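You operate a simulated robot arm through the tools that you are given. There is no shell and no other tool. Be economical: measure what you need, move in short steps, check, and stop when the job is done.

The job below is to be done with a simulated robot arm. You get a single attempt, and the scene is never put back.

JOB
Glue the dowel into the rail piece and clamp it down.
Fine: lid back on the glue pot.

Only the result counts: the job must be done as asked and must still hold three seconds after the hand-in. Knocking over, shifting, dropping, spilling or breaking anything else fails it. A push-on lid holds only when it is set on centred and level and pressed home; a screw cap is set on level and turned clockwise until tight.

ROBOT AND FRAMES
A 7-joint arm with a two-finger parallel gripper, fixed in place. Base frame: the origin is at the foot of the arm, x ahead of it, y to its left, z up; the work surface is at about z = 750. Lengths are in mm, angles in rad, forces in N, time in s.
With the tool pointing down near the work surface it reaches from about 300 to 680 mm from the base axis. Its first joint turns from -1.152 to 1.152 rad. Payload 1.57 kg.
The TCP is the grasp point between the finger pads, 30 mm short of the fingertips. In the tool frame z runs along the fingers and y along their closing line. The gripper opens to 110 mm. The fingers are 24 mm wide and 12 mm thick; the gripper's body (48 by 112 mm) begins 78 mm behind the TCP.
Orientation is told as [roll, pitch, yaw] about the base's x, y, z axes, in that order, counted from this pose: with the fingers straight down and closing along the base's y, the tool's x points along the base's -x, its y along +y and its z along -z.

CONTROLS
- The arm moves only by the tool send_rows. Its argument "series" is a list of rows, each a list of 3 entries, a list of its own where there are three numbers: the gripper command, from -1 (fully open) to 1 (shut), values between in proportion, then the shift along the base's x, y, z in units of 20 mm (1.0 is 20 mm), then the turn, a rotation vector about the base's x, y, z in units of 5 degrees (1.0 is 5 degrees). In form: [[grip, [dx, dy, dz], [wx, wy, wz]], ...]. A call has 1 to 12 rows; each row shifts and turns the commanded pose from where the row before left it. A call with a number of a shift or a turn outside -1 to 1 is refused whole. A row lasts 0.2 s, in which the tool goes at most 50 mm and 0.15 rad; a call with a longer step from one row to the next is refused whole, and so is a gripper value outside its range. A pose out of reach is approached as far as the arm can. The call stops where the force on the tool passes 60 N (or 10 N more than at its start, if that is more) or the arm is blocked; 0.2 s more then pass. The fingers move at their own pace (about 108 mm/s each) and stop on an object; they squeeze with about 20 N. The grip force told is the motor's: it shows also when the fingers shut on nothing. Time passes only in rows, and 0.2 s behind the last, so rows that do not move let the fingers close. It gives the time, the measured TCP pose, the force on the tool (base axes), the opening and the grip force at its end, in the units of the frame above (readings bear some noise), with the torque about the TCP (base axes, N m) and any sound that the robot's microphone picked up.
- Cameras (640 x 400 px; columns grow to the right, rows downward): "scene" is fixed at [141.1, -375.6, 1411.2]; the picture's right is [0.94, -0.33, 0.00], its down [-0.17, -0.48, -0.86] and it looks along [0.29, 0.81, -0.51] (base axes); focal length 325 px, centre (320, 200). "wrist" rides on the gripper at [70, 16, -141] in the tool frame; the picture's right is [-0.23, 0.97, 0.00], its down [-0.86, -0.20, -0.48] and it looks along [-0.47, -0.11, 0.88] (tool axes); focal length 222 px, centre (320, 200). There is no depth. A picture from a camera that has moved, and an enlarged one, comes with that camera's place and axes in the base frame and with its lens.
- snapshot(camera): a new picture of that camera. No time passes.
- close_up(camera, box): a new picture of the part [left, top, right, bottom] of that camera's present view, enlarged. No time passes.
- hand_in(): hands the job in; it is judged then, once.

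Go step by step. Nothing tells you positions but the pictures and the camera data: compare them with the known pose of the tool, close in by small moves and look again before you grip or let go. The budget is 120 turns and 84 pictures, counting those below and the enlarged ones. Unless the task says otherwise, let go and move clear before handing in, and close with one line.

The tools are called after "Call:" as name(argument=value, ...) on one line, values as JSON. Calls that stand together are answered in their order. send_rows: Moves the arm, as the interface text tells. Its arguments: {"type":"object","properties":{"series":{"type":"array"}},"required":["series"]} The other tools are called the same way: snapshot (camera) takes a picture; close_up (camera, box) takes an enlarged picture of a part of a camera's view; hand_in () hands the job in.

At the start:

```text
time_s: 0.0
tool_pos: [428.5, 221.3, 1163.9]
tcp_rot: [0.001, -0.001, 0.001]
wrist_force: [-0.4, 0.0, 0.6]
ft_torque: [0.04, -0.01, 0.02]
finger_gap: 110.1
grasp_force: 0.1
```

scene: 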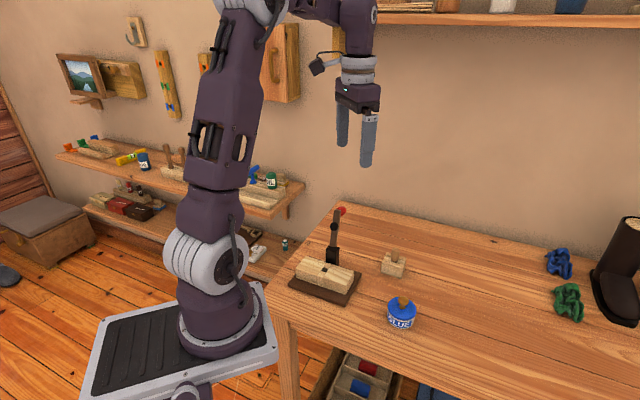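
wrist: 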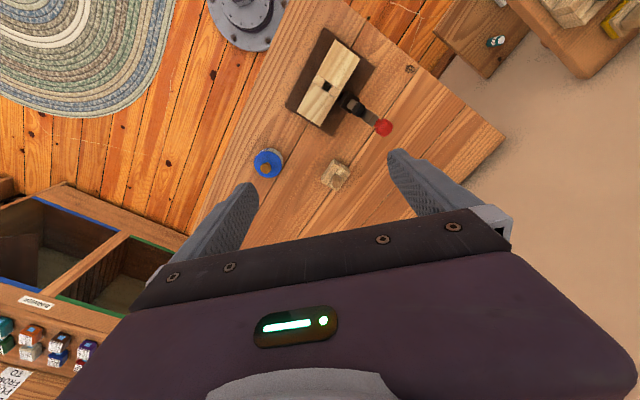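

I see a clamp fixture with a rail piece, a small block with a dowel, and a glue pot with a blue lid. I'll look closer at each.

Call:
close_up(camera="scene", box=[270, 190, 450, 340])

Call:
close_up(camera="wrist", box=[230, 20, 430, 200])

Call:
close_up(camera="scene", box=[360, 240, 440, 340])

```text
2.67 times, centred on (360, 265) of scene
camera zoom: at [141.1, -375.6, 1411.2], right [0.94, -0.33, 0.0], down [-0.17, -0.48, -0.86], along [0.29, 0.81, -0.51], focal length 866 px, centre (213, 27)
```

zoom: 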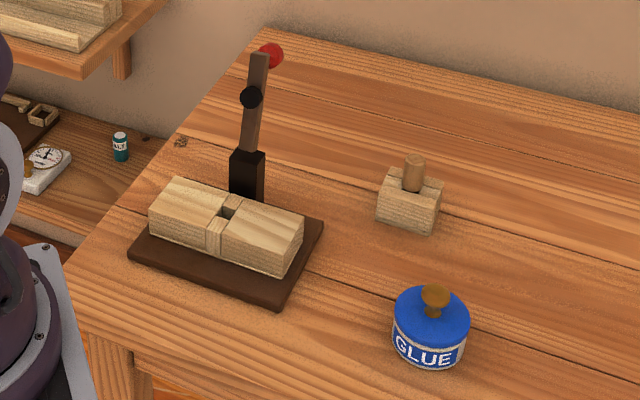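

```text
2.22 times, centred on (330, 110) of wrist
camera zoom: at [357.7, 235.6, 1304.4], right [0.23, 0.97, 0.0], down [0.86, -0.2, 0.48], along [0.47, -0.11, -0.88], focal length 494 px, centre (298, 400)
```

zoom: 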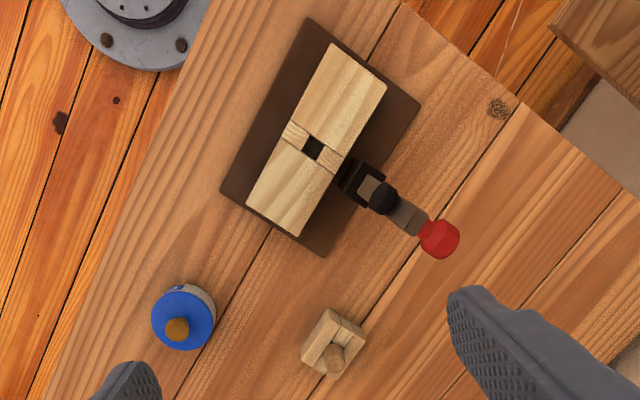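

```text
4.00 times, centred on (400, 290) of scene
camera zoom: at [141.1, -375.6, 1411.2], right [0.94, -0.33, 0.0], down [-0.17, -0.48, -0.86], along [0.29, 0.81, -0.51], focal length 1298 px, centre (0, -160)
```

zoom: 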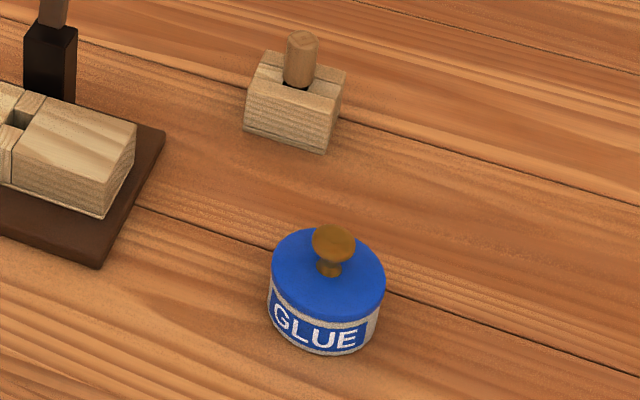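

Rough triangulation: pot about (508,71), dowel about (577,225) standing to z 825, rail hole about (377,245), lever ball about (453,321,925). I'll move the wrist camera closer for precise looks.

Call:
send_rows(series=[[-1, [0, -1, -1], [0, 0, 0]], [-1, [0, -1, -1], [0, 0, 0]], [-1, [0, -1, -1], [0, 0, 0]], [-1, [0, -1, -1], [0, 0, 0]], [-1, [0, 0, -1], [0, 0, 0]], [-1, [0, 0, -1], [0, 0, 0]]])

Call:
snapshot(camera="wrist")

Call:
close_up(camera="scene", box=[285, 195, 365, 310])

```text
time_s: 1.4
tool_pos: [427.4, 139.7, 1043.7]
tcp_rot: [-0.002, 0.0, 0.0]
wrist_force: [0.2, 0.0, -0.1]
ft_torque: [0.01, -0.03, -0.01]
finger_gap: 109.9
grasp_force: 0.1
```

```text
78 pictures are left
camera wrist: at [358.1, 155.0, 1184.1], right [0.23, 0.97, 0.0], down [0.86, -0.2, 0.48], along [0.47, -0.11, -0.88], focal length 222 px, centre (320, 200)
```

wrist: 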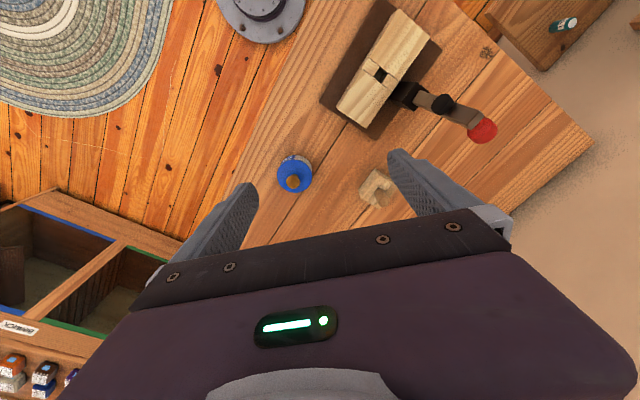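

```text
3.48 times, centred on (325, 252) of scene
camera zoom: at [141.1, -375.6, 1411.2], right [0.94, -0.33, 0.0], down [-0.17, -0.48, -0.86], along [0.29, 0.81, -0.51], focal length 1129 px, centre (303, 17)
```

zoom: 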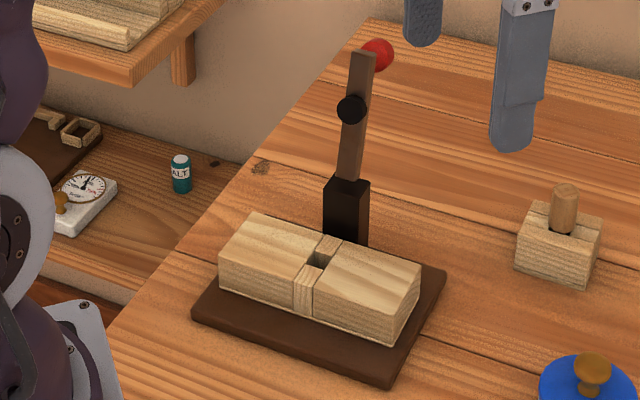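

The lever stands open, with its pad on the face towards the rail. I take enlarged wrist views to measure all three.

Call:
close_up(camera="wrist", box=[260, 140, 420, 240])

Call:
close_up(camera="wrist", box=[310, 0, 510, 150])

```text
4.00 times, centred on (340, 190) of wrist
camera zoom: at [358.1, 155.0, 1184.1], right [0.23, 0.97, 0.0], down [0.86, -0.2, 0.48], along [0.47, -0.11, -0.88], focal length 888 px, centre (240, 240)
```

zoom: 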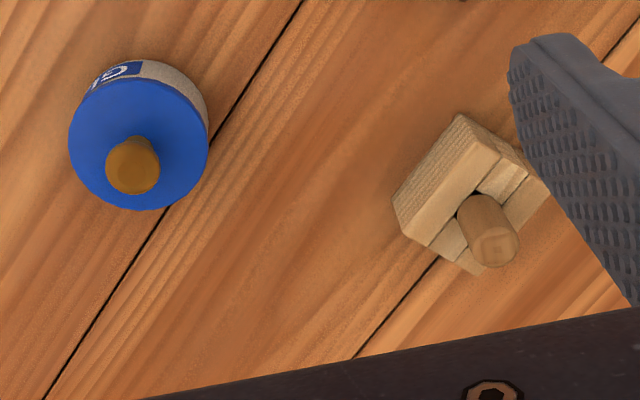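

```text
2.67 times, centred on (410, 75) of wrist
camera zoom: at [358.1, 155.0, 1184.1], right [0.23, 0.97, 0.0], down [0.86, -0.2, 0.48], along [0.47, -0.11, -0.88], focal length 592 px, centre (80, 533)
```

zoom: 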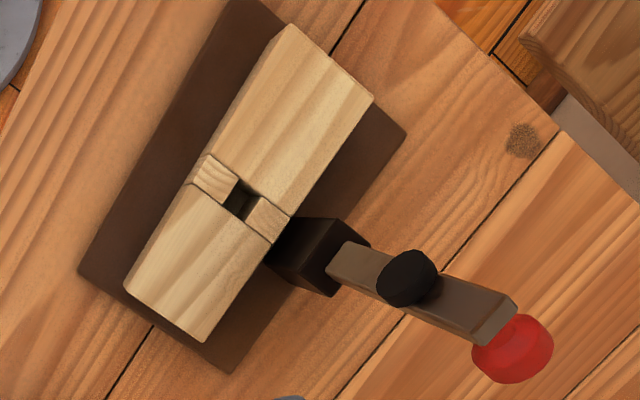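

Lid centre is about (509,68), lid top z≈785 with a knob to ≈807; dowel top (579,223,829), block top ≈788; rail hole (375.5,245), rail axis about -45.6°. I go above the pot to check alignment.

Call:
send_rows(series=[[0, [0.82, -0.72, -1], [0, 0, 0]], [0, [0.82, -0.72, -1], [0, 0, 0]], [0, [0.82, -0.72, -1], [0, 0, 0]], [0, [0.82, -0.72, -1], [0, 0, 0]], [0, [0.8, -0.7, -1], [0, 0, 0]], [0, [0, 0, -1], [0, 0, 0]], [0, [0, 0, -1], [0, 0, 0]]])

Call:
snapshot(camera="wrist")

Call:
close_up(camera="scene", box=[350, 220, 450, 340])

```text
time_s: 3.0
tool_pos: [508.7, 68.0, 903.1]
tcp_rot: [0.0, -0.001, 0.001]
wrist_force: [0.7, 1.3, 0.1]
ft_torque: [0.0, 0.01, -0.02]
finger_gap: 54.7
grasp_force: 0.0
```

```text
74 pictures are left
camera wrist: at [438.7, 83.0, 1043.1], right [0.23, 0.97, 0.0], down [0.86, -0.2, 0.48], along [0.47, -0.11, -0.88], focal length 222 px, centre (320, 200)
```

wrist: 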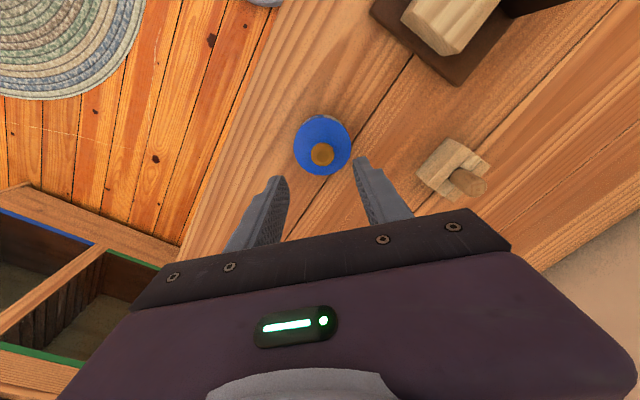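

```text
3.33 times, centred on (400, 280) of scene
camera zoom: at [141.1, -375.6, 1411.2], right [0.94, -0.33, 0.0], down [-0.17, -0.48, -0.86], along [0.29, 0.81, -0.51], focal length 1082 px, centre (53, -67)
```

zoom: 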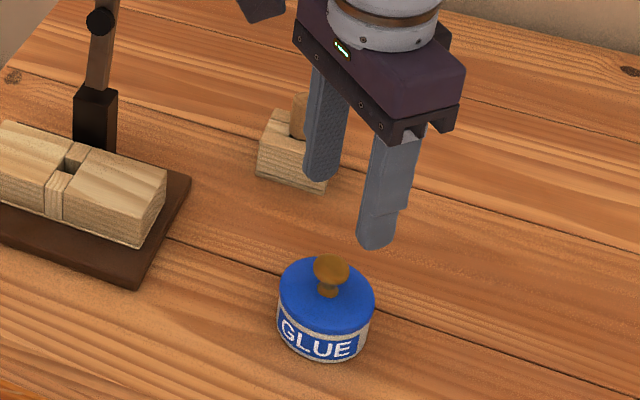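

The gripper is above the pot; measuring knob position closer before descending.

Call:
send_rows(series=[[0, [0, 0, -1], [0, 0, 0]], [0, [0, 0, -1], [0, 0, 0]], [0, [0, 0, -1], [0, 0, 0]]])

Call:
close_up(camera="wrist", box=[240, 90, 400, 190])

Call:
close_up(camera="scene", box=[370, 260, 450, 340])

```text
time_s: 3.8
tool_pos: [510.0, 70.2, 844.7]
tcp_rot: [0.0, 0.0, -0.001]
wrist_force: [-1.0, -0.1, 0.5]
ft_torque: [0.01, -0.05, -0.01]
finger_gap: 54.9
grasp_force: 0.1
```

```text
4.00 times, centred on (320, 140) of wrist
camera zoom: at [439.4, 84.9, 984.7], right [0.23, 0.97, 0.0], down [0.86, -0.2, 0.48], along [0.47, -0.11, -0.88], focal length 888 px, centre (320, 440)
```

zoom: 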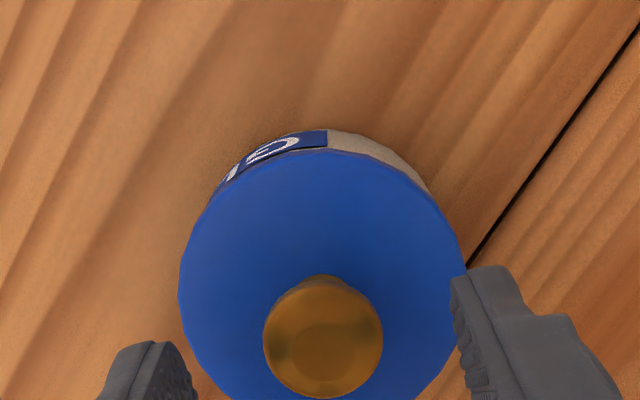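

```text
5.00 times, centred on (410, 300) of scene
camera zoom: at [141.1, -375.6, 1411.2], right [0.94, -0.33, 0.0], down [-0.17, -0.48, -0.86], along [0.29, 0.81, -0.51], focal length 1623 px, centre (-130, -300)
```

zoom: 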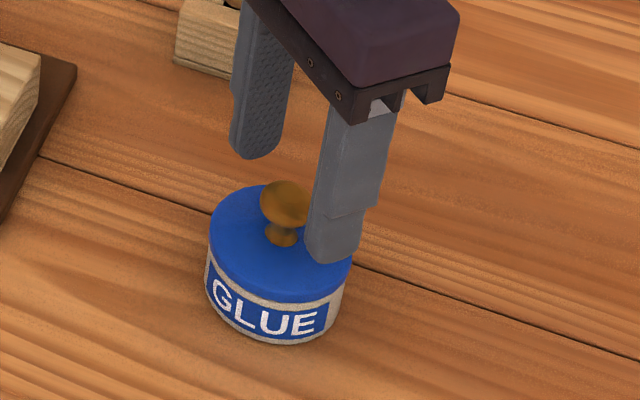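

The knob centre is about (510.3, 68.5), nearly in line. I descend so the fingertips straddle the knob just above the lid and close.

Call:
send_rows(series=[[0, [0, -0.05, -0.6], [0, 0, 0]], [0, [0, 0, -0.6], [0, 0, 0]], [0.5, [0, 0, 0], [0, 0, 0]], [1, [0, 0, 0], [0, 0, 0]], [1, [0, 0, 0], [0, 0, 0]]])

Call:
close_up(camera="scene", box=[370, 260, 450, 340])

```text
time_s: 5.0
tool_pos: [509.7, 67.9, 821.4]
tcp_rot: [-0.001, 0.0, 0.001]
wrist_force: [0.0, 0.3, 0.5]
ft_torque: [-0.03, -0.01, 0.02]
finger_gap: 24.0
grasp_force: 19.6
heard: snap
```

```text
5.00 times, centred on (410, 300) of scene
camera zoom: at [141.1, -375.6, 1411.2], right [0.94, -0.33, 0.0], down [-0.17, -0.48, -0.86], along [0.29, 0.81, -0.51], focal length 1623 px, centre (-130, -300)
```

zoom: 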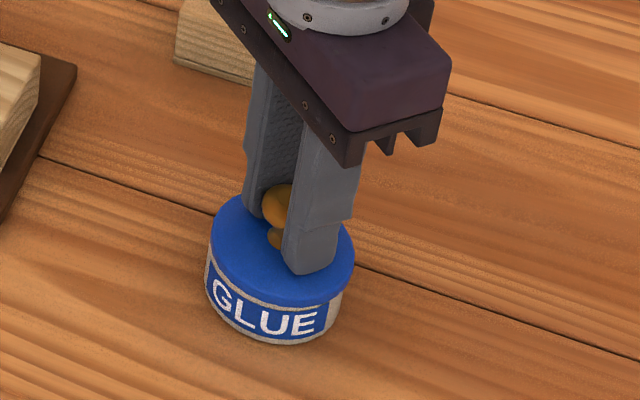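

The knob is gripped (24 mm, 20 N). I lift straight up in small steps.

Call:
send_rows(series=[[1, [0, 0, 0.1], [0, 0, 0]], [1, [0, 0, 0.15], [0, 0, 0]], [1, [0, 0, 0.25], [0, 0, 0]], [1, [0, 0, 0.5], [0, 0, 0]], [1, [0, 0, 0], [0, 0, 0]]])

Call:
close_up(camera="scene", box=[370, 250, 450, 340])

```text
time_s: 6.2
tool_pos: [509.1, 68.6, 839.6]
tcp_rot: [0.0, 0.0, -0.001]
wrist_force: [-0.3, 0.5, 0.4]
ft_torque: [0.0, 0.0, -0.01]
finger_gap: 23.8
grasp_force: 19.8
```

```text
4.44 times, centred on (410, 295) of scene
camera zoom: at [141.1, -375.6, 1411.2], right [0.94, -0.33, 0.0], down [-0.17, -0.48, -0.86], along [0.29, 0.81, -0.51], focal length 1443 px, centre (-80, -222)
```

zoom: 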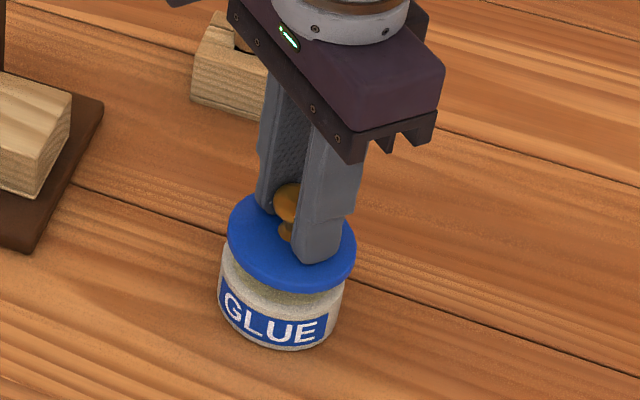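

The lid is off and the pot stayed put. I carry the lid to a free spot about (605,60) and lower it toward the table.

Call:
send_rows(series=[[1, [0, 0, 1], [0, 0, 0]], [1, [0.95, -0.08, 0], [0, 0, 0]], [1, [0.95, -0.08, 0], [0, 0, 0]], [1, [0.95, -0.08, 0], [0, 0, 0]], [1, [0.95, -0.08, 0], [0, 0, 0]], [1, [0.95, -0.08, 0], [0, 0, 0]], [1, [0, 0, -1], [0, 0, 0]], [1, [0, 0, -1], [0, 0, 0]], [1, [0, 0, 0], [0, 0, 0]]])

Call:
close_up(camera="scene", box=[370, 220, 510, 340])

```text
time_s: 8.2
tool_pos: [604.5, 61.2, 820.4]
tcp_rot: [0.001, 0.001, -0.001]
wrist_force: [0.2, 0.3, -0.6]
ft_torque: [0.0, 0.01, 0.0]
finger_gap: 24.0
grasp_force: 20.5
```

```text
3.33 times, centred on (440, 280) of scene
camera zoom: at [141.1, -375.6, 1411.2], right [0.94, -0.33, 0.0], down [-0.17, -0.48, -0.86], along [0.29, 0.81, -0.51], focal length 1082 px, centre (-80, -67)
```

zoom: 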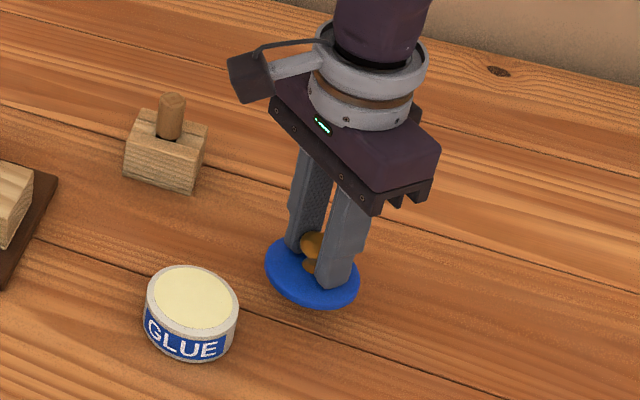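

The lid hangs level and the pot shows glue near the rim. I lower gently until contact.

Call:
send_rows(series=[[1, [0, 0, -0.4], [0, 0, 0]], [1, [0, 0, -0.4], [0, 0, 0]], [1, [0, 0, -0.2], [0, 0, 0]], [1, [0, 0, -0.1], [0, 0, 0]], [1, [0, 0, 0], [0, 0, 0]]])

Call:
close_up(camera="scene", box=[400, 250, 500, 330])

```text
time_s: 9.4
tool_pos: [604.1, 59.8, 797.6]
tcp_rot: [-0.001, 0.001, 0.002]
wrist_force: [0.5, 0.1, -0.3]
ft_torque: [-0.02, -0.02, 0.0]
finger_gap: 24.2
grasp_force: 19.8
```

```text
5.00 times, centred on (450, 290) of scene
camera zoom: at [141.1, -375.6, 1411.2], right [0.94, -0.33, 0.0], down [-0.17, -0.48, -0.86], along [0.29, 0.81, -0.51], focal length 1623 px, centre (-330, -250)
```

zoom: 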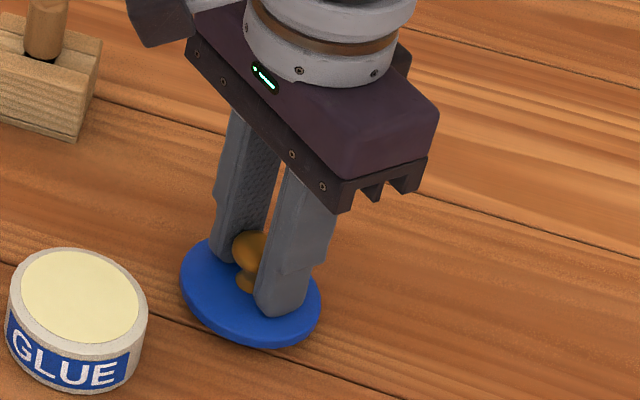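

Call:
send_rows(series=[[1, [0, 0, -0.1], [0, 0, 0]], [1, [0, 0, -0.1], [0, 0, 0]], [1, [0, 0, -0.1], [0, 0, 0]], [1, [0, 0, 0], [0, 0, 0]]])

```text
time_s: 10.4
tool_pos: [605.7, 59.6, 792.2]
tcp_rot: [0.0, 0.001, 0.001]
wrist_force: [0.1, 1.1, -0.2]
ft_torque: [-0.03, 0.0, -0.03]
finger_gap: 24.0
grasp_force: 18.9
```

Still no contact force; continuing downward in 2 mm steps.

Call:
send_rows(series=[[1, [0, 0, -0.1], [0, 0, 0]], [1, [0, 0, -0.1], [0, 0, 0]], [1, [0, 0, 0], [0, 0, 0]]])

Call:
close_up(camera="scene", box=[410, 270, 490, 330])

```text
time_s: 11.2
tool_pos: [604.3, 60.0, 789.1]
tcp_rot: [0.0, 0.0, 0.0]
wrist_force: [-2.9, -0.5, 8.0]
ft_torque: [-0.01, 0.05, -0.02]
finger_gap: 24.0
grasp_force: 19.9
```

```text
6.67 times, centred on (450, 300) of scene
camera zoom: at [140.9, -375.6, 1411.2], right [0.94, -0.33, 0.0], down [-0.17, -0.48, -0.86], along [0.29, 0.81, -0.51], focal length 2164 px, centre (-547, -467)
```

zoom: 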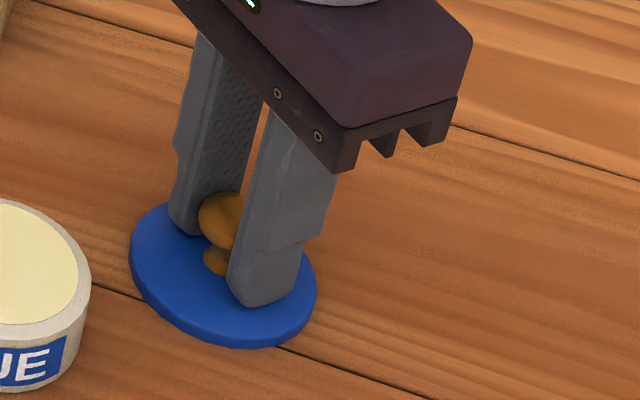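

The lid rests on the table (8 N). I let go, rise, and travel to above the dowel while turning the gripper so it closes along the rail axis.

Call:
send_rows(series=[[0, [0, 0, 0], [0, 0, 0]], [0, [0, 0, 0], [0, 0, 0]], [0, [0, 0, 1], [0, 0, 0]], [0, [0, 0, 1], [0, 0, 0]], [0, [0, 0, 1], [0, 0, 0]], [0, [0, 0, 1], [0, 0, 0]], [0, [0, 0, 1], [0, 0, 0]]])

Call:
send_rows(series=[[0, [-0.14, 0.9, 0], [0, 0, 1]], [0, [-0.14, 0.9, 0], [0, 0, 1]], [0, [-0.14, 0.9, 0], [0, 0, 1]], [0, [-0.14, 0.9, 0], [0, 0, 1]], [0, [-0.14, 0.9, 0], [0, 0, 1]], [0, [-0.14, 0.9, 0], [0, 0, 1]], [0, [-0.15, 0.9, 0], [0, 0, 1]], [0, [-0.15, 0.9, 0], [0, 0, 1]], [0, [-0.15, 0.95, 0], [0, 0, 0.88]]])

Call:
snapshot(camera="wrist")

Call:
snapshot(camera="scene")

```text
time_s: 12.8
tool_pos: [604.2, 60.0, 886.3]
tcp_rot: [0.0, 0.001, 0.001]
wrist_force: [0.8, 1.0, -0.8]
ft_torque: [0.02, 0.03, 0.03]
finger_gap: 55.3
grasp_force: 0.0
```

```text
time_s: 14.8
tool_pos: [577.8, 223.7, 889.4]
tcp_rot: [0.0, 0.0, 0.776]
wrist_force: [0.5, -0.9, 0.2]
ft_torque: [-0.01, -0.02, 0.02]
finger_gap: 55.1
grasp_force: 0.0
```

```text
65 pictures are left
camera wrist: at [517.1, 185.1, 1028.5], right [-0.52, 0.85, 0.0], down [0.75, 0.46, 0.48], along [0.41, 0.25, -0.88], focal length 222 px, centre (320, 200)
```

wrist: 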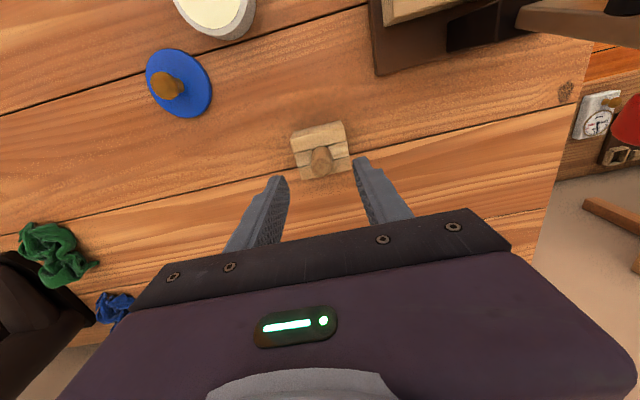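

```text
64 pictures are left
```

scene: 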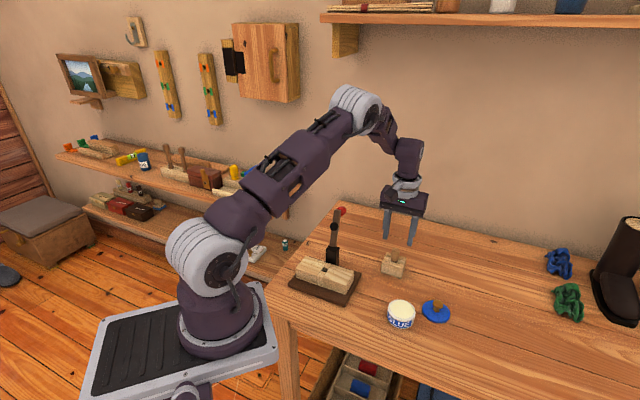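

Good; the block is nicely aligned with the closing line. I measure the dowel more closely.

Call:
close_up(camera="wrist", box=[260, 110, 380, 190])

Call:
close_up(camera="scene", box=[360, 200, 440, 290])

```text
5.00 times, centred on (320, 150) of wrist
camera zoom: at [517.1, 185.1, 1028.5], right [-0.52, 0.85, 0.0], down [0.75, 0.46, 0.48], along [0.41, 0.25, -0.88], focal length 1111 px, centre (320, 450)
```

zoom: 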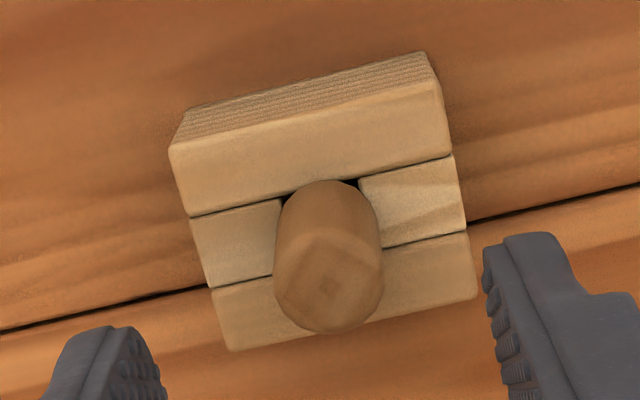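

```text
4.44 times, centred on (400, 245) of scene
camera zoom: at [141.0, -375.6, 1411.2], right [0.94, -0.33, 0.0], down [-0.17, -0.48, -0.86], along [0.29, 0.81, -0.51], focal length 1443 px, centre (-36, 0)
```

zoom: 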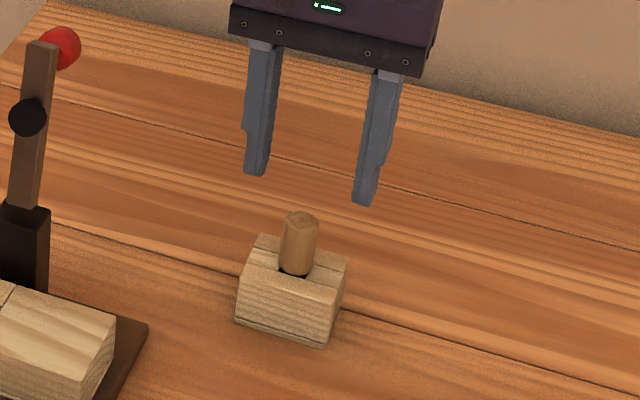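

The dowel (~20 mm) is within about 2 mm of the TCP axis. I correct, descend to leave tips ~6 mm above the block, and grip.

Call:
send_rows(series=[[0, [0.03, 0.08, -1], [0, 0, 0]], [0, [0, 0, -1], [0, 0, 0]], [0, [0, 0, -0.6], [0, 0, 0]], [0, [0, 0, -0.55], [0, 0, 0]], [0.6, [0, 0, 0], [0, 0, 0]], [1, [0, 0, 0], [0, 0, 0]], [1, [0, 0, 0], [0, 0, 0]]])

Call:
close_up(camera="scene", box=[360, 200, 440, 290])

```text
time_s: 16.4
tool_pos: [579.4, 224.8, 823.0]
tcp_rot: [0.0, 0.0, 0.775]
wrist_force: [0.6, 0.3, -0.1]
ft_torque: [-0.01, -0.04, -0.01]
finger_gap: 20.3
grasp_force: 19.7
```

```text
4.44 times, centred on (400, 245) of scene
camera zoom: at [141.1, -375.6, 1411.2], right [0.94, -0.33, 0.0], down [-0.17, -0.48, -0.86], along [0.29, 0.81, -0.51], focal length 1443 px, centre (-36, 0)
```

zoom: 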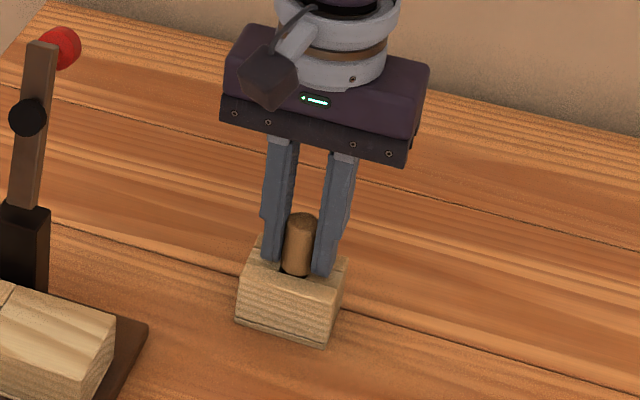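

The dowel is gripped at 20 mm. I lift it straight out.

Call:
send_rows(series=[[1, [0, 0, 0.3], [0, 0, 0]], [1, [0, 0, 0.5], [0, 0, 0]], [1, [0, 0, 0.5], [0, 0, 0]], [1, [0, 0, 0.7], [0, 0, 0]], [1, [0, 0, 1], [0, 0, 0]], [1, [0, 0, 1], [0, 0, 0]], [1, [0, 0, 0], [0, 0, 0]]])

Call:
close_up(camera="scene", box=[360, 180, 440, 290])

```text
time_s: 18.0
tool_pos: [579.3, 226.2, 906.9]
tcp_rot: [-0.001, 0.0, 0.774]
wrist_force: [0.1, 0.6, -0.7]
ft_torque: [0.01, 0.01, 0.01]
finger_gap: 19.5
grasp_force: 20.1
```

```text
3.64 times, centred on (400, 235) of scene
camera zoom: at [141.1, -375.6, 1411.2], right [0.94, -0.33, 0.0], down [-0.17, -0.48, -0.86], along [0.29, 0.81, -0.51], focal length 1180 px, centre (29, 73)
```

zoom: 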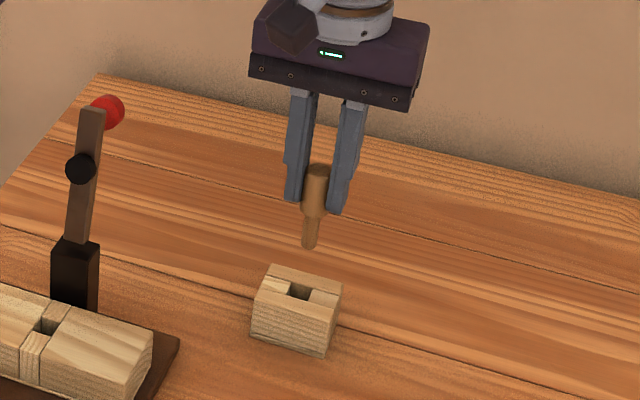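

The dowel is stepped: a thick body and a thin tenon. I zoom to measure the tenon and the rail hole.

Call:
close_up(camera="scene", box=[375, 205, 425, 265])

Call:
close_up(camera="scene", box=[285, 245, 365, 310])

```text
6.67 times, centred on (400, 235) of scene
camera zoom: at [141.1, -375.6, 1411.2], right [0.94, -0.33, 0.0], down [-0.17, -0.48, -0.86], along [0.29, 0.81, -0.51], focal length 2164 px, centre (-213, -33)
```

zoom: 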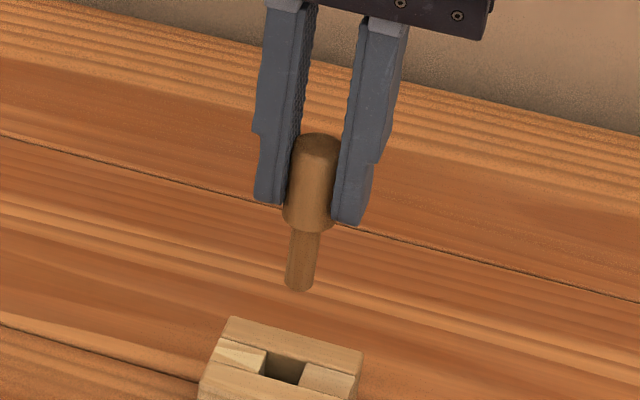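

```text
6.15 times, centred on (325, 278) of scene
camera zoom: at [141.1, -375.6, 1411.2], right [0.94, -0.33, 0.0], down [-0.17, -0.48, -0.86], along [0.29, 0.81, -0.51], focal length 1997 px, centre (289, -277)
```

zoom: 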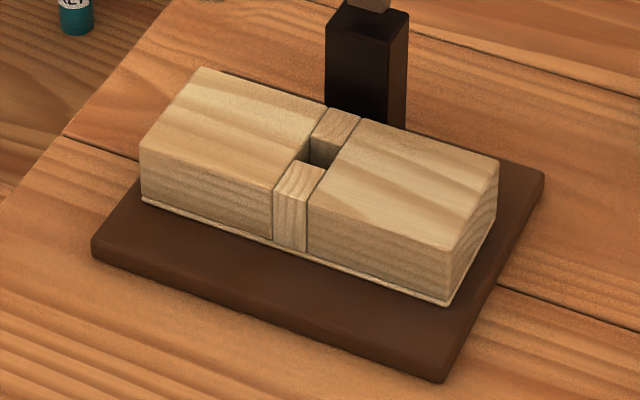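

The tenon is about 12.5 mm wide and 28 mm long, with its shoulder ~36 mm below the TCP. The rail hole is ~14 mm wide. I carry the dowel over the pot centre.

Call:
send_rows(series=[[1, [-0.437, -0.98, 0], [0, 0, 0]], [1, [-0.437, -0.98, 0], [0, 0, 0]], [1, [-0.437, -0.98, 0], [0, 0, 0]], [1, [-0.437, -0.98, 0], [0, 0, 0]], [1, [-0.437, -0.98, 0], [0, 0, 0]], [1, [-0.437, -0.98, 0], [0, 0, 0]], [1, [-0.437, -0.98, 0], [0, 0, 0]], [1, [-0.437, -0.98, 0], [0, 0, 0]], [1, [0, 0, -1], [0, 0, 0]], [1, [0, 0, -1], [0, 0, 0]], [1, [0, 0, 0], [0, 0, 0]]])

Call:
close_up(camera="scene", box=[360, 240, 450, 340])

Call:
close_up(camera="wrist", box=[260, 90, 380, 190])

```text
time_s: 20.4
tool_pos: [510.4, 66.7, 864.2]
tcp_rot: [0.001, 0.0, 0.774]
wrist_force: [0.5, -0.6, 0.2]
ft_torque: [0.01, 0.01, 0.0]
finger_gap: 19.5
grasp_force: 20.0
```

```text
4.00 times, centred on (405, 290) of scene
camera zoom: at [141.1, -375.6, 1411.2], right [0.94, -0.33, 0.0], down [-0.17, -0.48, -0.86], along [0.29, 0.81, -0.51], focal length 1298 px, centre (-20, -160)
```

zoom: 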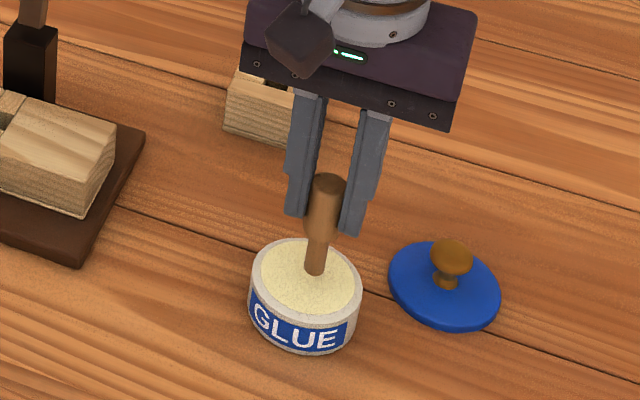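

```text
4.00 times, centred on (320, 140) of wrist
camera zoom: at [448.1, 28.8, 1005.5], right [-0.52, 0.85, 0.0], down [0.75, 0.46, 0.48], along [0.41, 0.25, -0.88], focal length 888 px, centre (320, 440)
```

zoom: 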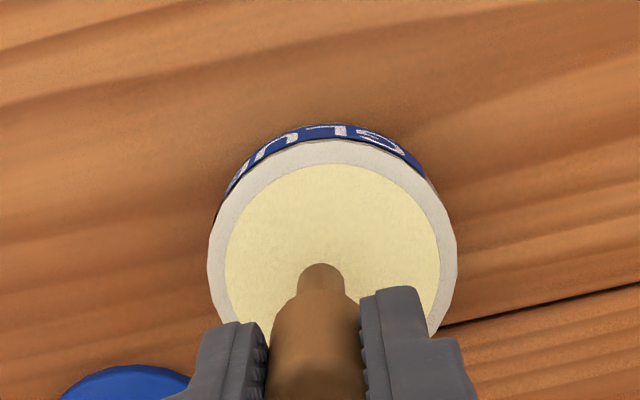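

The tenon is centred over the glue. I dip to TCP z≈827 and pause.

Call:
send_rows(series=[[1, [0, 0, -0.6], [0, 0, 0]], [1, [0, 0, -0.5], [0, 0, 0]], [1, [0, 0, -0.4], [0, 0, 0]], [1, [0, 0, -0.4], [0, 0, 0]], [1, [0, 0, 0], [0, 0, 0]]])

Call:
close_up(camera="scene", box=[360, 240, 450, 340])

```text
time_s: 21.6
tool_pos: [510.1, 67.4, 825.0]
tcp_rot: [-0.001, -0.001, 0.775]
wrist_force: [0.6, -0.1, 13.9]
ft_torque: [0.0, 0.01, 0.01]
finger_gap: 20.2
grasp_force: 20.1
```

```text
4.00 times, centred on (405, 290) of scene
camera zoom: at [140.8, -375.6, 1411.2], right [0.94, -0.33, 0.0], down [-0.17, -0.48, -0.86], along [0.29, 0.81, -0.51], focal length 1298 px, centre (-20, -160)
```

zoom: 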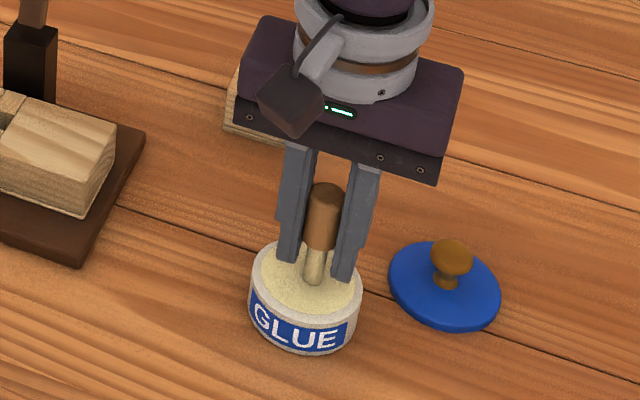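

The tenon met something solid (14 N) and now looks coated pale. I lift out and look.

Call:
send_rows(series=[[1, [0, 0, 0.3], [0, 0, 0]], [1, [0, 0, 0.7], [0, 0, 0]], [1, [0, 0, 1], [0, 0, 0]], [1, [0, 0, 1], [0, 0, 0]], [1, [0, 0, 1], [0, 0, 0]], [1, [0, 0, 0], [0, 0, 0]]])

Call:
close_up(camera="scene", box=[370, 220, 450, 330])

Call:
close_up(camera="wrist", box=[260, 90, 380, 190])

```text
time_s: 23.0
tool_pos: [511.3, 69.6, 907.0]
tcp_rot: [0.0, 0.0, 0.775]
wrist_force: [-0.2, 0.5, -0.3]
ft_torque: [-0.01, 0.0, -0.01]
finger_gap: 20.4
grasp_force: 20.0
```

```text
3.64 times, centred on (410, 275) of scene
camera zoom: at [141.1, -375.6, 1411.2], right [0.94, -0.33, 0.0], down [-0.17, -0.48, -0.86], along [0.29, 0.81, -0.51], focal length 1180 px, centre (-7, -73)
```

zoom: 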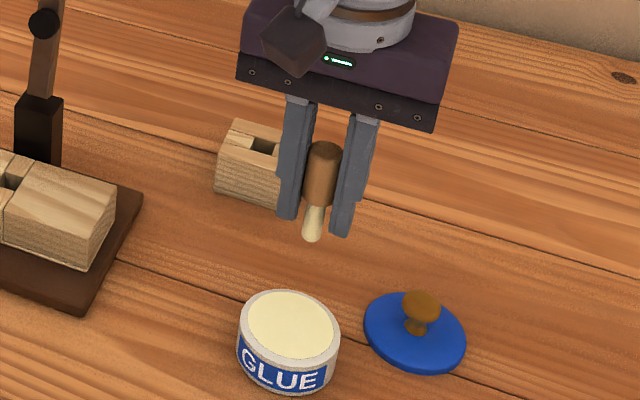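

```text
4.00 times, centred on (320, 140) of wrist
camera zoom: at [449.3, 30.9, 1047.1], right [-0.52, 0.85, 0.0], down [0.75, 0.46, 0.48], along [0.41, 0.25, -0.88], focal length 888 px, centre (320, 440)
```

zoom: 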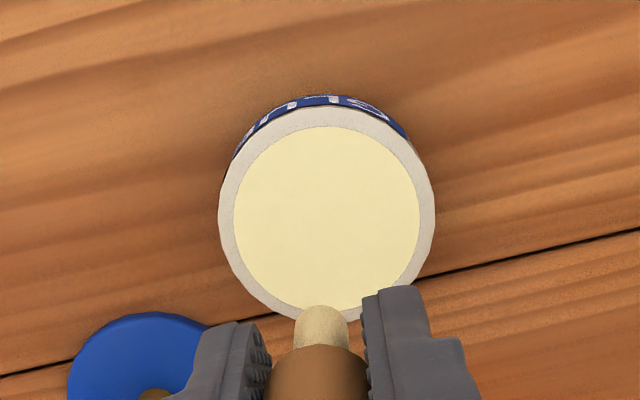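

The tenon is fully coated, but the dowel slid up ~20 mm in the fingers; I'll insert it partway and regrip. Next I go above the rail hole.

Call:
send_rows(series=[[1, [-0.747, 0.98, 0], [0, 0, 0]], [1, [-0.747, 0.98, 0], [0, 0, 0]], [1, [-0.747, 0.98, 0], [0, 0, 0]], [1, [-0.747, 0.98, 0], [0, 0, 0]], [1, [-0.747, 0.98, 0], [0, 0, 0]], [1, [-0.747, 0.98, 0], [0, 0, 0]], [1, [-0.747, 0.98, 0], [0, 0, 0]], [1, [-0.747, 0.98, 0], [0, 0, 0]], [1, [-0.747, 0.98, 0], [0, 0, 0]], [1, [0, 0, -1], [0, 0, 0]], [1, [0, 0, 0], [0, 0, 0]]])

Call:
snapshot(camera="wrist")

Call:
close_up(camera="scene", box=[285, 200, 385, 300])

```text
time_s: 25.4
tool_pos: [375.0, 243.6, 884.3]
tcp_rot: [0.001, 0.0, 0.774]
wrist_force: [-0.4, 0.1, -0.1]
ft_torque: [0.03, -0.02, 0.02]
finger_gap: 20.2
grasp_force: 20.1
```

```text
52 pictures are left
camera wrist: at [313.5, 205.9, 1024.6], right [-0.52, 0.85, 0.0], down [0.75, 0.46, 0.48], along [0.41, 0.25, -0.88], focal length 222 px, centre (320, 200)
```

wrist: 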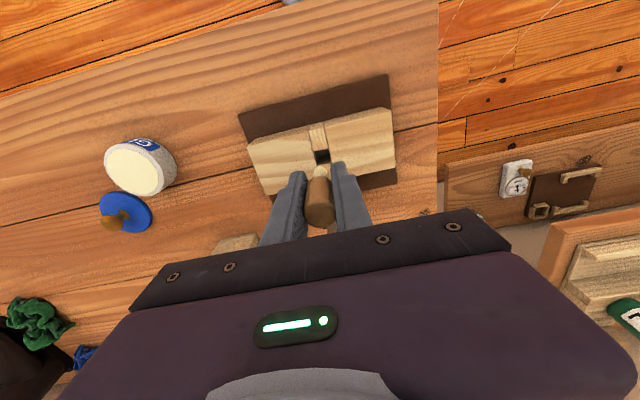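

```text
4.00 times, centred on (335, 250) of scene
camera zoom: at [141.1, -375.6, 1411.2], right [0.94, -0.33, 0.0], down [-0.17, -0.48, -0.86], along [0.29, 0.81, -0.51], focal length 1298 px, centre (260, 0)
```

zoom: 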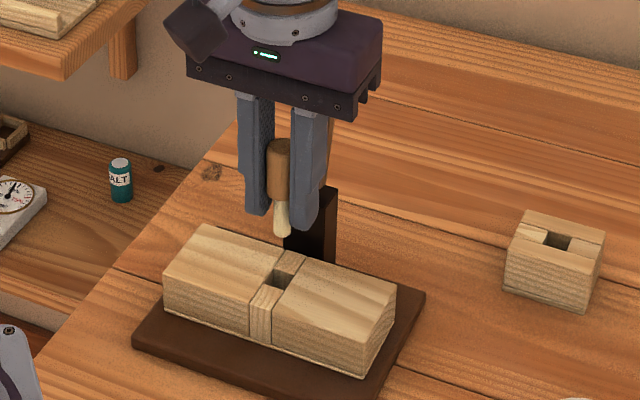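

I zoom on the hole and tenon from the wrist to align precisely.

Call:
close_up(camera="wrist", box=[280, 115, 360, 215])

Call:
close_up(camera="scene", box=[310, 225, 350, 285])

```text
4.00 times, centred on (320, 165) of wrist
camera zoom: at [313.5, 205.9, 1024.6], right [-0.52, 0.85, 0.0], down [0.75, 0.46, 0.48], along [0.41, 0.25, -0.88], focal length 888 px, centre (320, 340)
```

zoom: 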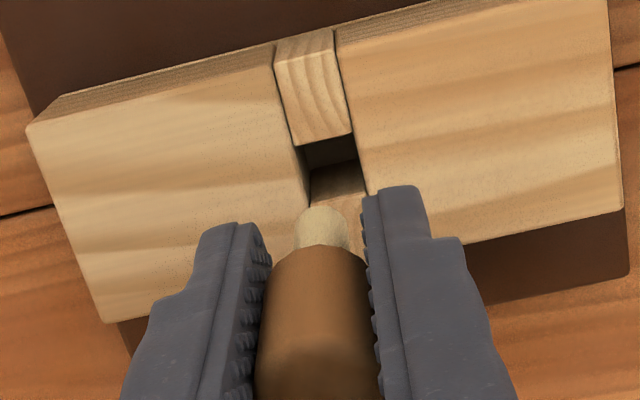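

```text
6.67 times, centred on (330, 255) of scene
camera zoom: at [141.1, -375.6, 1411.2], right [0.94, -0.33, 0.0], down [-0.17, -0.48, -0.86], along [0.29, 0.81, -0.51], focal length 2164 px, centre (253, -167)
```

zoom: 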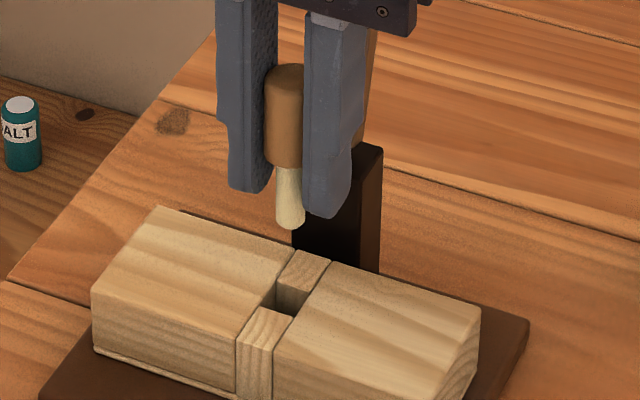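

The hole lies about (-0.3, +3) mm from the tenon axis. I correct and lower to just above the rail to recheck.

Call:
send_rows(series=[[1, [-0.015, 0.14, -0.6], [0, 0, 0]], [1, [0, 0, -0.6], [0, 0, 0]], [1, [0, 0, -0.4], [0, 0, 0]], [1, [0, 0, 0], [0, 0, 0]]])

Call:
close_up(camera="wrist", box=[280, 115, 360, 215])

Call:
close_up(camera="scene", box=[310, 230, 350, 290])

```text
time_s: 26.4
tool_pos: [374.8, 249.5, 852.6]
tcp_rot: [-0.001, 0.0, 0.775]
wrist_force: [0.4, -0.5, -0.3]
ft_torque: [0.0, 0.01, 0.0]
finger_gap: 20.3
grasp_force: 19.8
```

```text
4.00 times, centred on (320, 165) of wrist
camera zoom: at [313.2, 209.9, 993.5], right [-0.52, 0.85, 0.0], down [0.75, 0.46, 0.48], along [0.41, 0.25, -0.88], focal length 888 px, centre (320, 340)
```

zoom: 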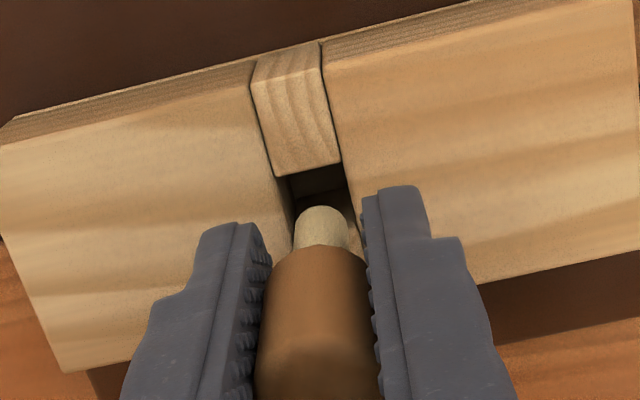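

```text
6.67 times, centred on (330, 260) of scene
camera zoom: at [141.1, -375.6, 1411.2], right [0.94, -0.33, 0.0], down [-0.17, -0.48, -0.86], along [0.29, 0.81, -0.51], focal length 2164 px, centre (253, -200)
```

zoom: 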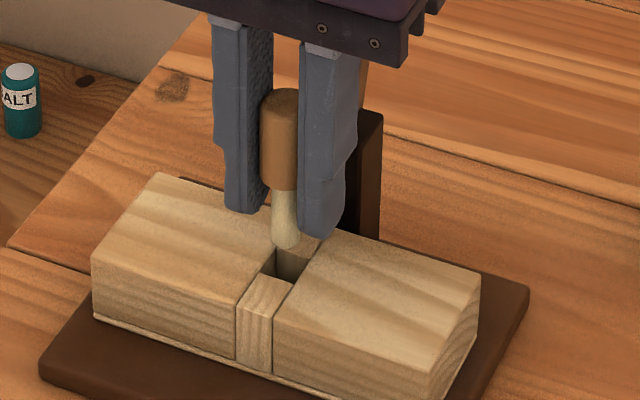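

Small residual of about (-0.6, -1.8) mm. I correct and lower until the tenon just enters the hole.

Call:
send_rows(series=[[1, [-0.03, -0.09, 0], [0, 0, 0]], [1, [0, 0, -0.35], [0, 0, 0]], [1, [0, 0, -0.35], [0, 0, 0]], [1, [0, 0, 0], [0, 0, 0]]])

Call:
close_up(camera="wrist", box=[280, 115, 360, 215])

Call:
close_up(camera="scene", box=[310, 230, 350, 290])

```text
time_s: 27.4
tool_pos: [375.2, 245.2, 838.9]
tcp_rot: [-0.001, -0.001, 0.774]
wrist_force: [0.9, 0.0, -0.2]
ft_torque: [0.01, -0.04, -0.04]
finger_gap: 20.2
grasp_force: 20.7
```

```text
4.00 times, centred on (320, 165) of wrist
camera zoom: at [313.4, 207.2, 979.9], right [-0.52, 0.85, 0.0], down [0.75, 0.46, 0.48], along [0.41, 0.25, -0.88], focal length 888 px, centre (320, 340)
```

zoom: 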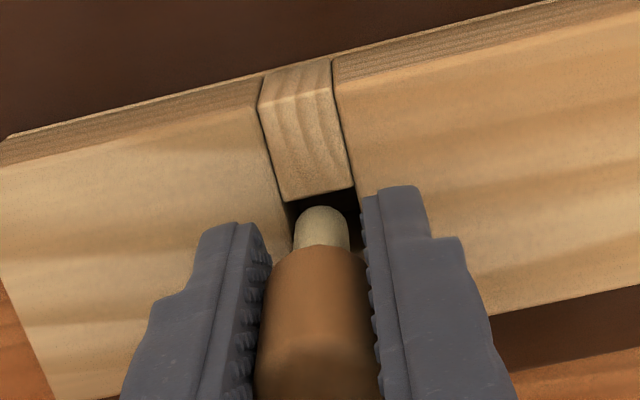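

```text
6.67 times, centred on (330, 260) of scene
camera zoom: at [141.1, -375.6, 1411.2], right [0.94, -0.33, 0.0], down [-0.17, -0.48, -0.86], along [0.29, 0.81, -0.51], focal length 2164 px, centre (253, -200)
```

zoom: 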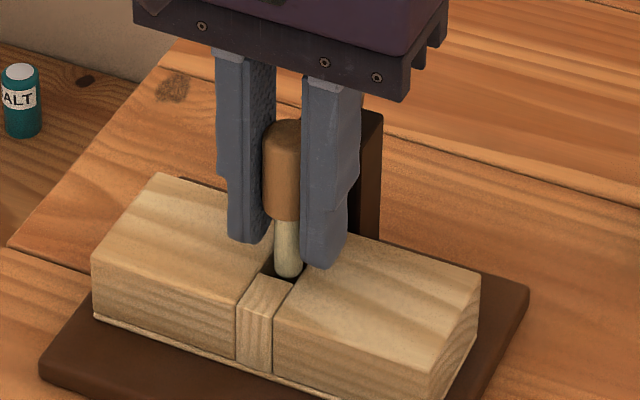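

The tenon is at the hole opening with no contact force. I continue in small steps until tips nearly meet the rail.

Call:
send_rows(series=[[1, [0, 0, -0.15], [0, 0, 0]], [1, [0, 0, -0.15], [0, 0, 0]], [1, [0, 0, 0], [0, 0, 0]]])

Call:
close_up(camera="scene", box=[310, 230, 350, 290])

```text
time_s: 28.2
tool_pos: [375.6, 245.0, 833.3]
tcp_rot: [0.0, 0.0, 0.776]
wrist_force: [-0.3, 0.3, 0.1]
ft_torque: [-0.02, 0.0, -0.05]
finger_gap: 20.2
grasp_force: 19.6
```

```text
6.67 times, centred on (330, 260) of scene
camera zoom: at [141.1, -375.6, 1411.2], right [0.94, -0.33, 0.0], down [-0.17, -0.48, -0.86], along [0.29, 0.81, -0.51], focal length 2164 px, centre (253, -200)
```

zoom: 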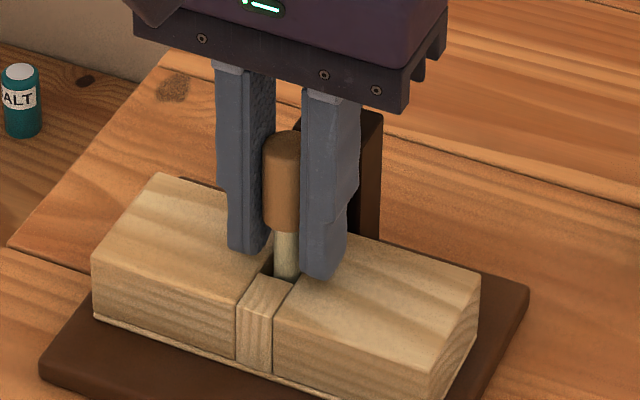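

Entering cleanly. A few more millimetres.

Call:
send_rows(series=[[1, [0, 0, -0.1], [0, 0, 0]], [1, [0, 0, -0.05], [0, 0, 0]], [1, [0, 0, 0], [0, 0, 0]]])

Call:
close_up(camera="scene", box=[310, 230, 350, 290])

```text
time_s: 29.0
tool_pos: [374.6, 246.2, 830.6]
tcp_rot: [0.0, 0.0, 0.776]
wrist_force: [-0.1, -1.1, 0.2]
ft_torque: [-0.01, 0.01, -0.01]
finger_gap: 20.1
grasp_force: 19.9
```

```text
6.67 times, centred on (330, 260) of scene
camera zoom: at [141.1, -375.6, 1411.2], right [0.94, -0.33, 0.0], down [-0.17, -0.48, -0.86], along [0.29, 0.81, -0.51], focal length 2164 px, centre (253, -200)
```

zoom: 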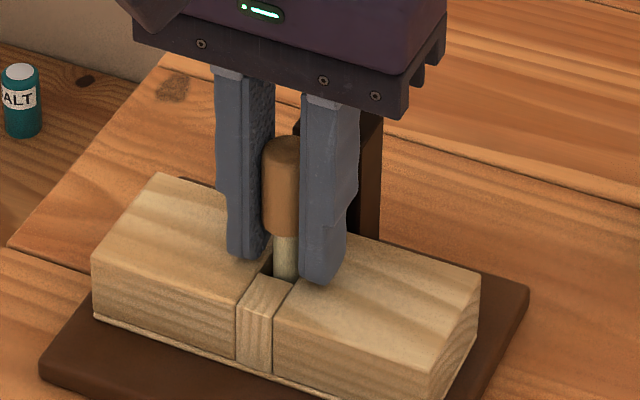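

The tenon is ~12 mm in. I open slightly (to ~26 mm) so the dowel can drop while the fingers keep it upright.

Call:
send_rows(series=[[0.53, [0, 0, 0], [0, 0, 0]], [0.53, [0, 0, 0], [0, 0, 0]], [0.53, [0, 0, 0], [0, 0, 0]]])

Call:
close_up(camera="scene", box=[310, 230, 350, 290])

```text
time_s: 29.8
tool_pos: [374.8, 245.7, 831.0]
tcp_rot: [0.0, 0.0, 0.776]
wrist_force: [0.1, -0.3, 0.1]
ft_torque: [0.01, 0.0, 0.01]
finger_gap: 25.8
grasp_force: 0.1
```

```text
6.67 times, centred on (330, 260) of scene
camera zoom: at [141.1, -375.6, 1411.2], right [0.94, -0.33, 0.0], down [-0.17, -0.48, -0.86], along [0.29, 0.81, -0.51], focal length 2164 px, centre (253, -200)
```

zoom: 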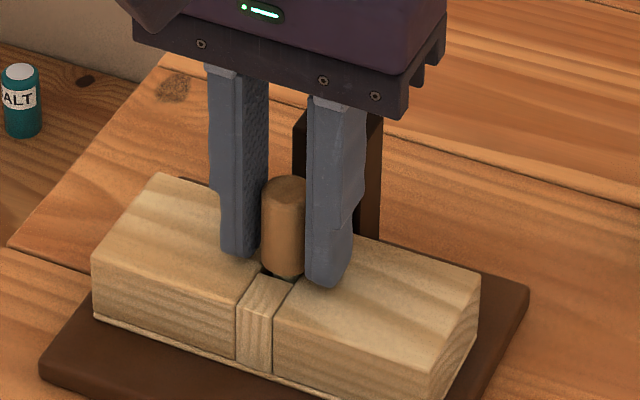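

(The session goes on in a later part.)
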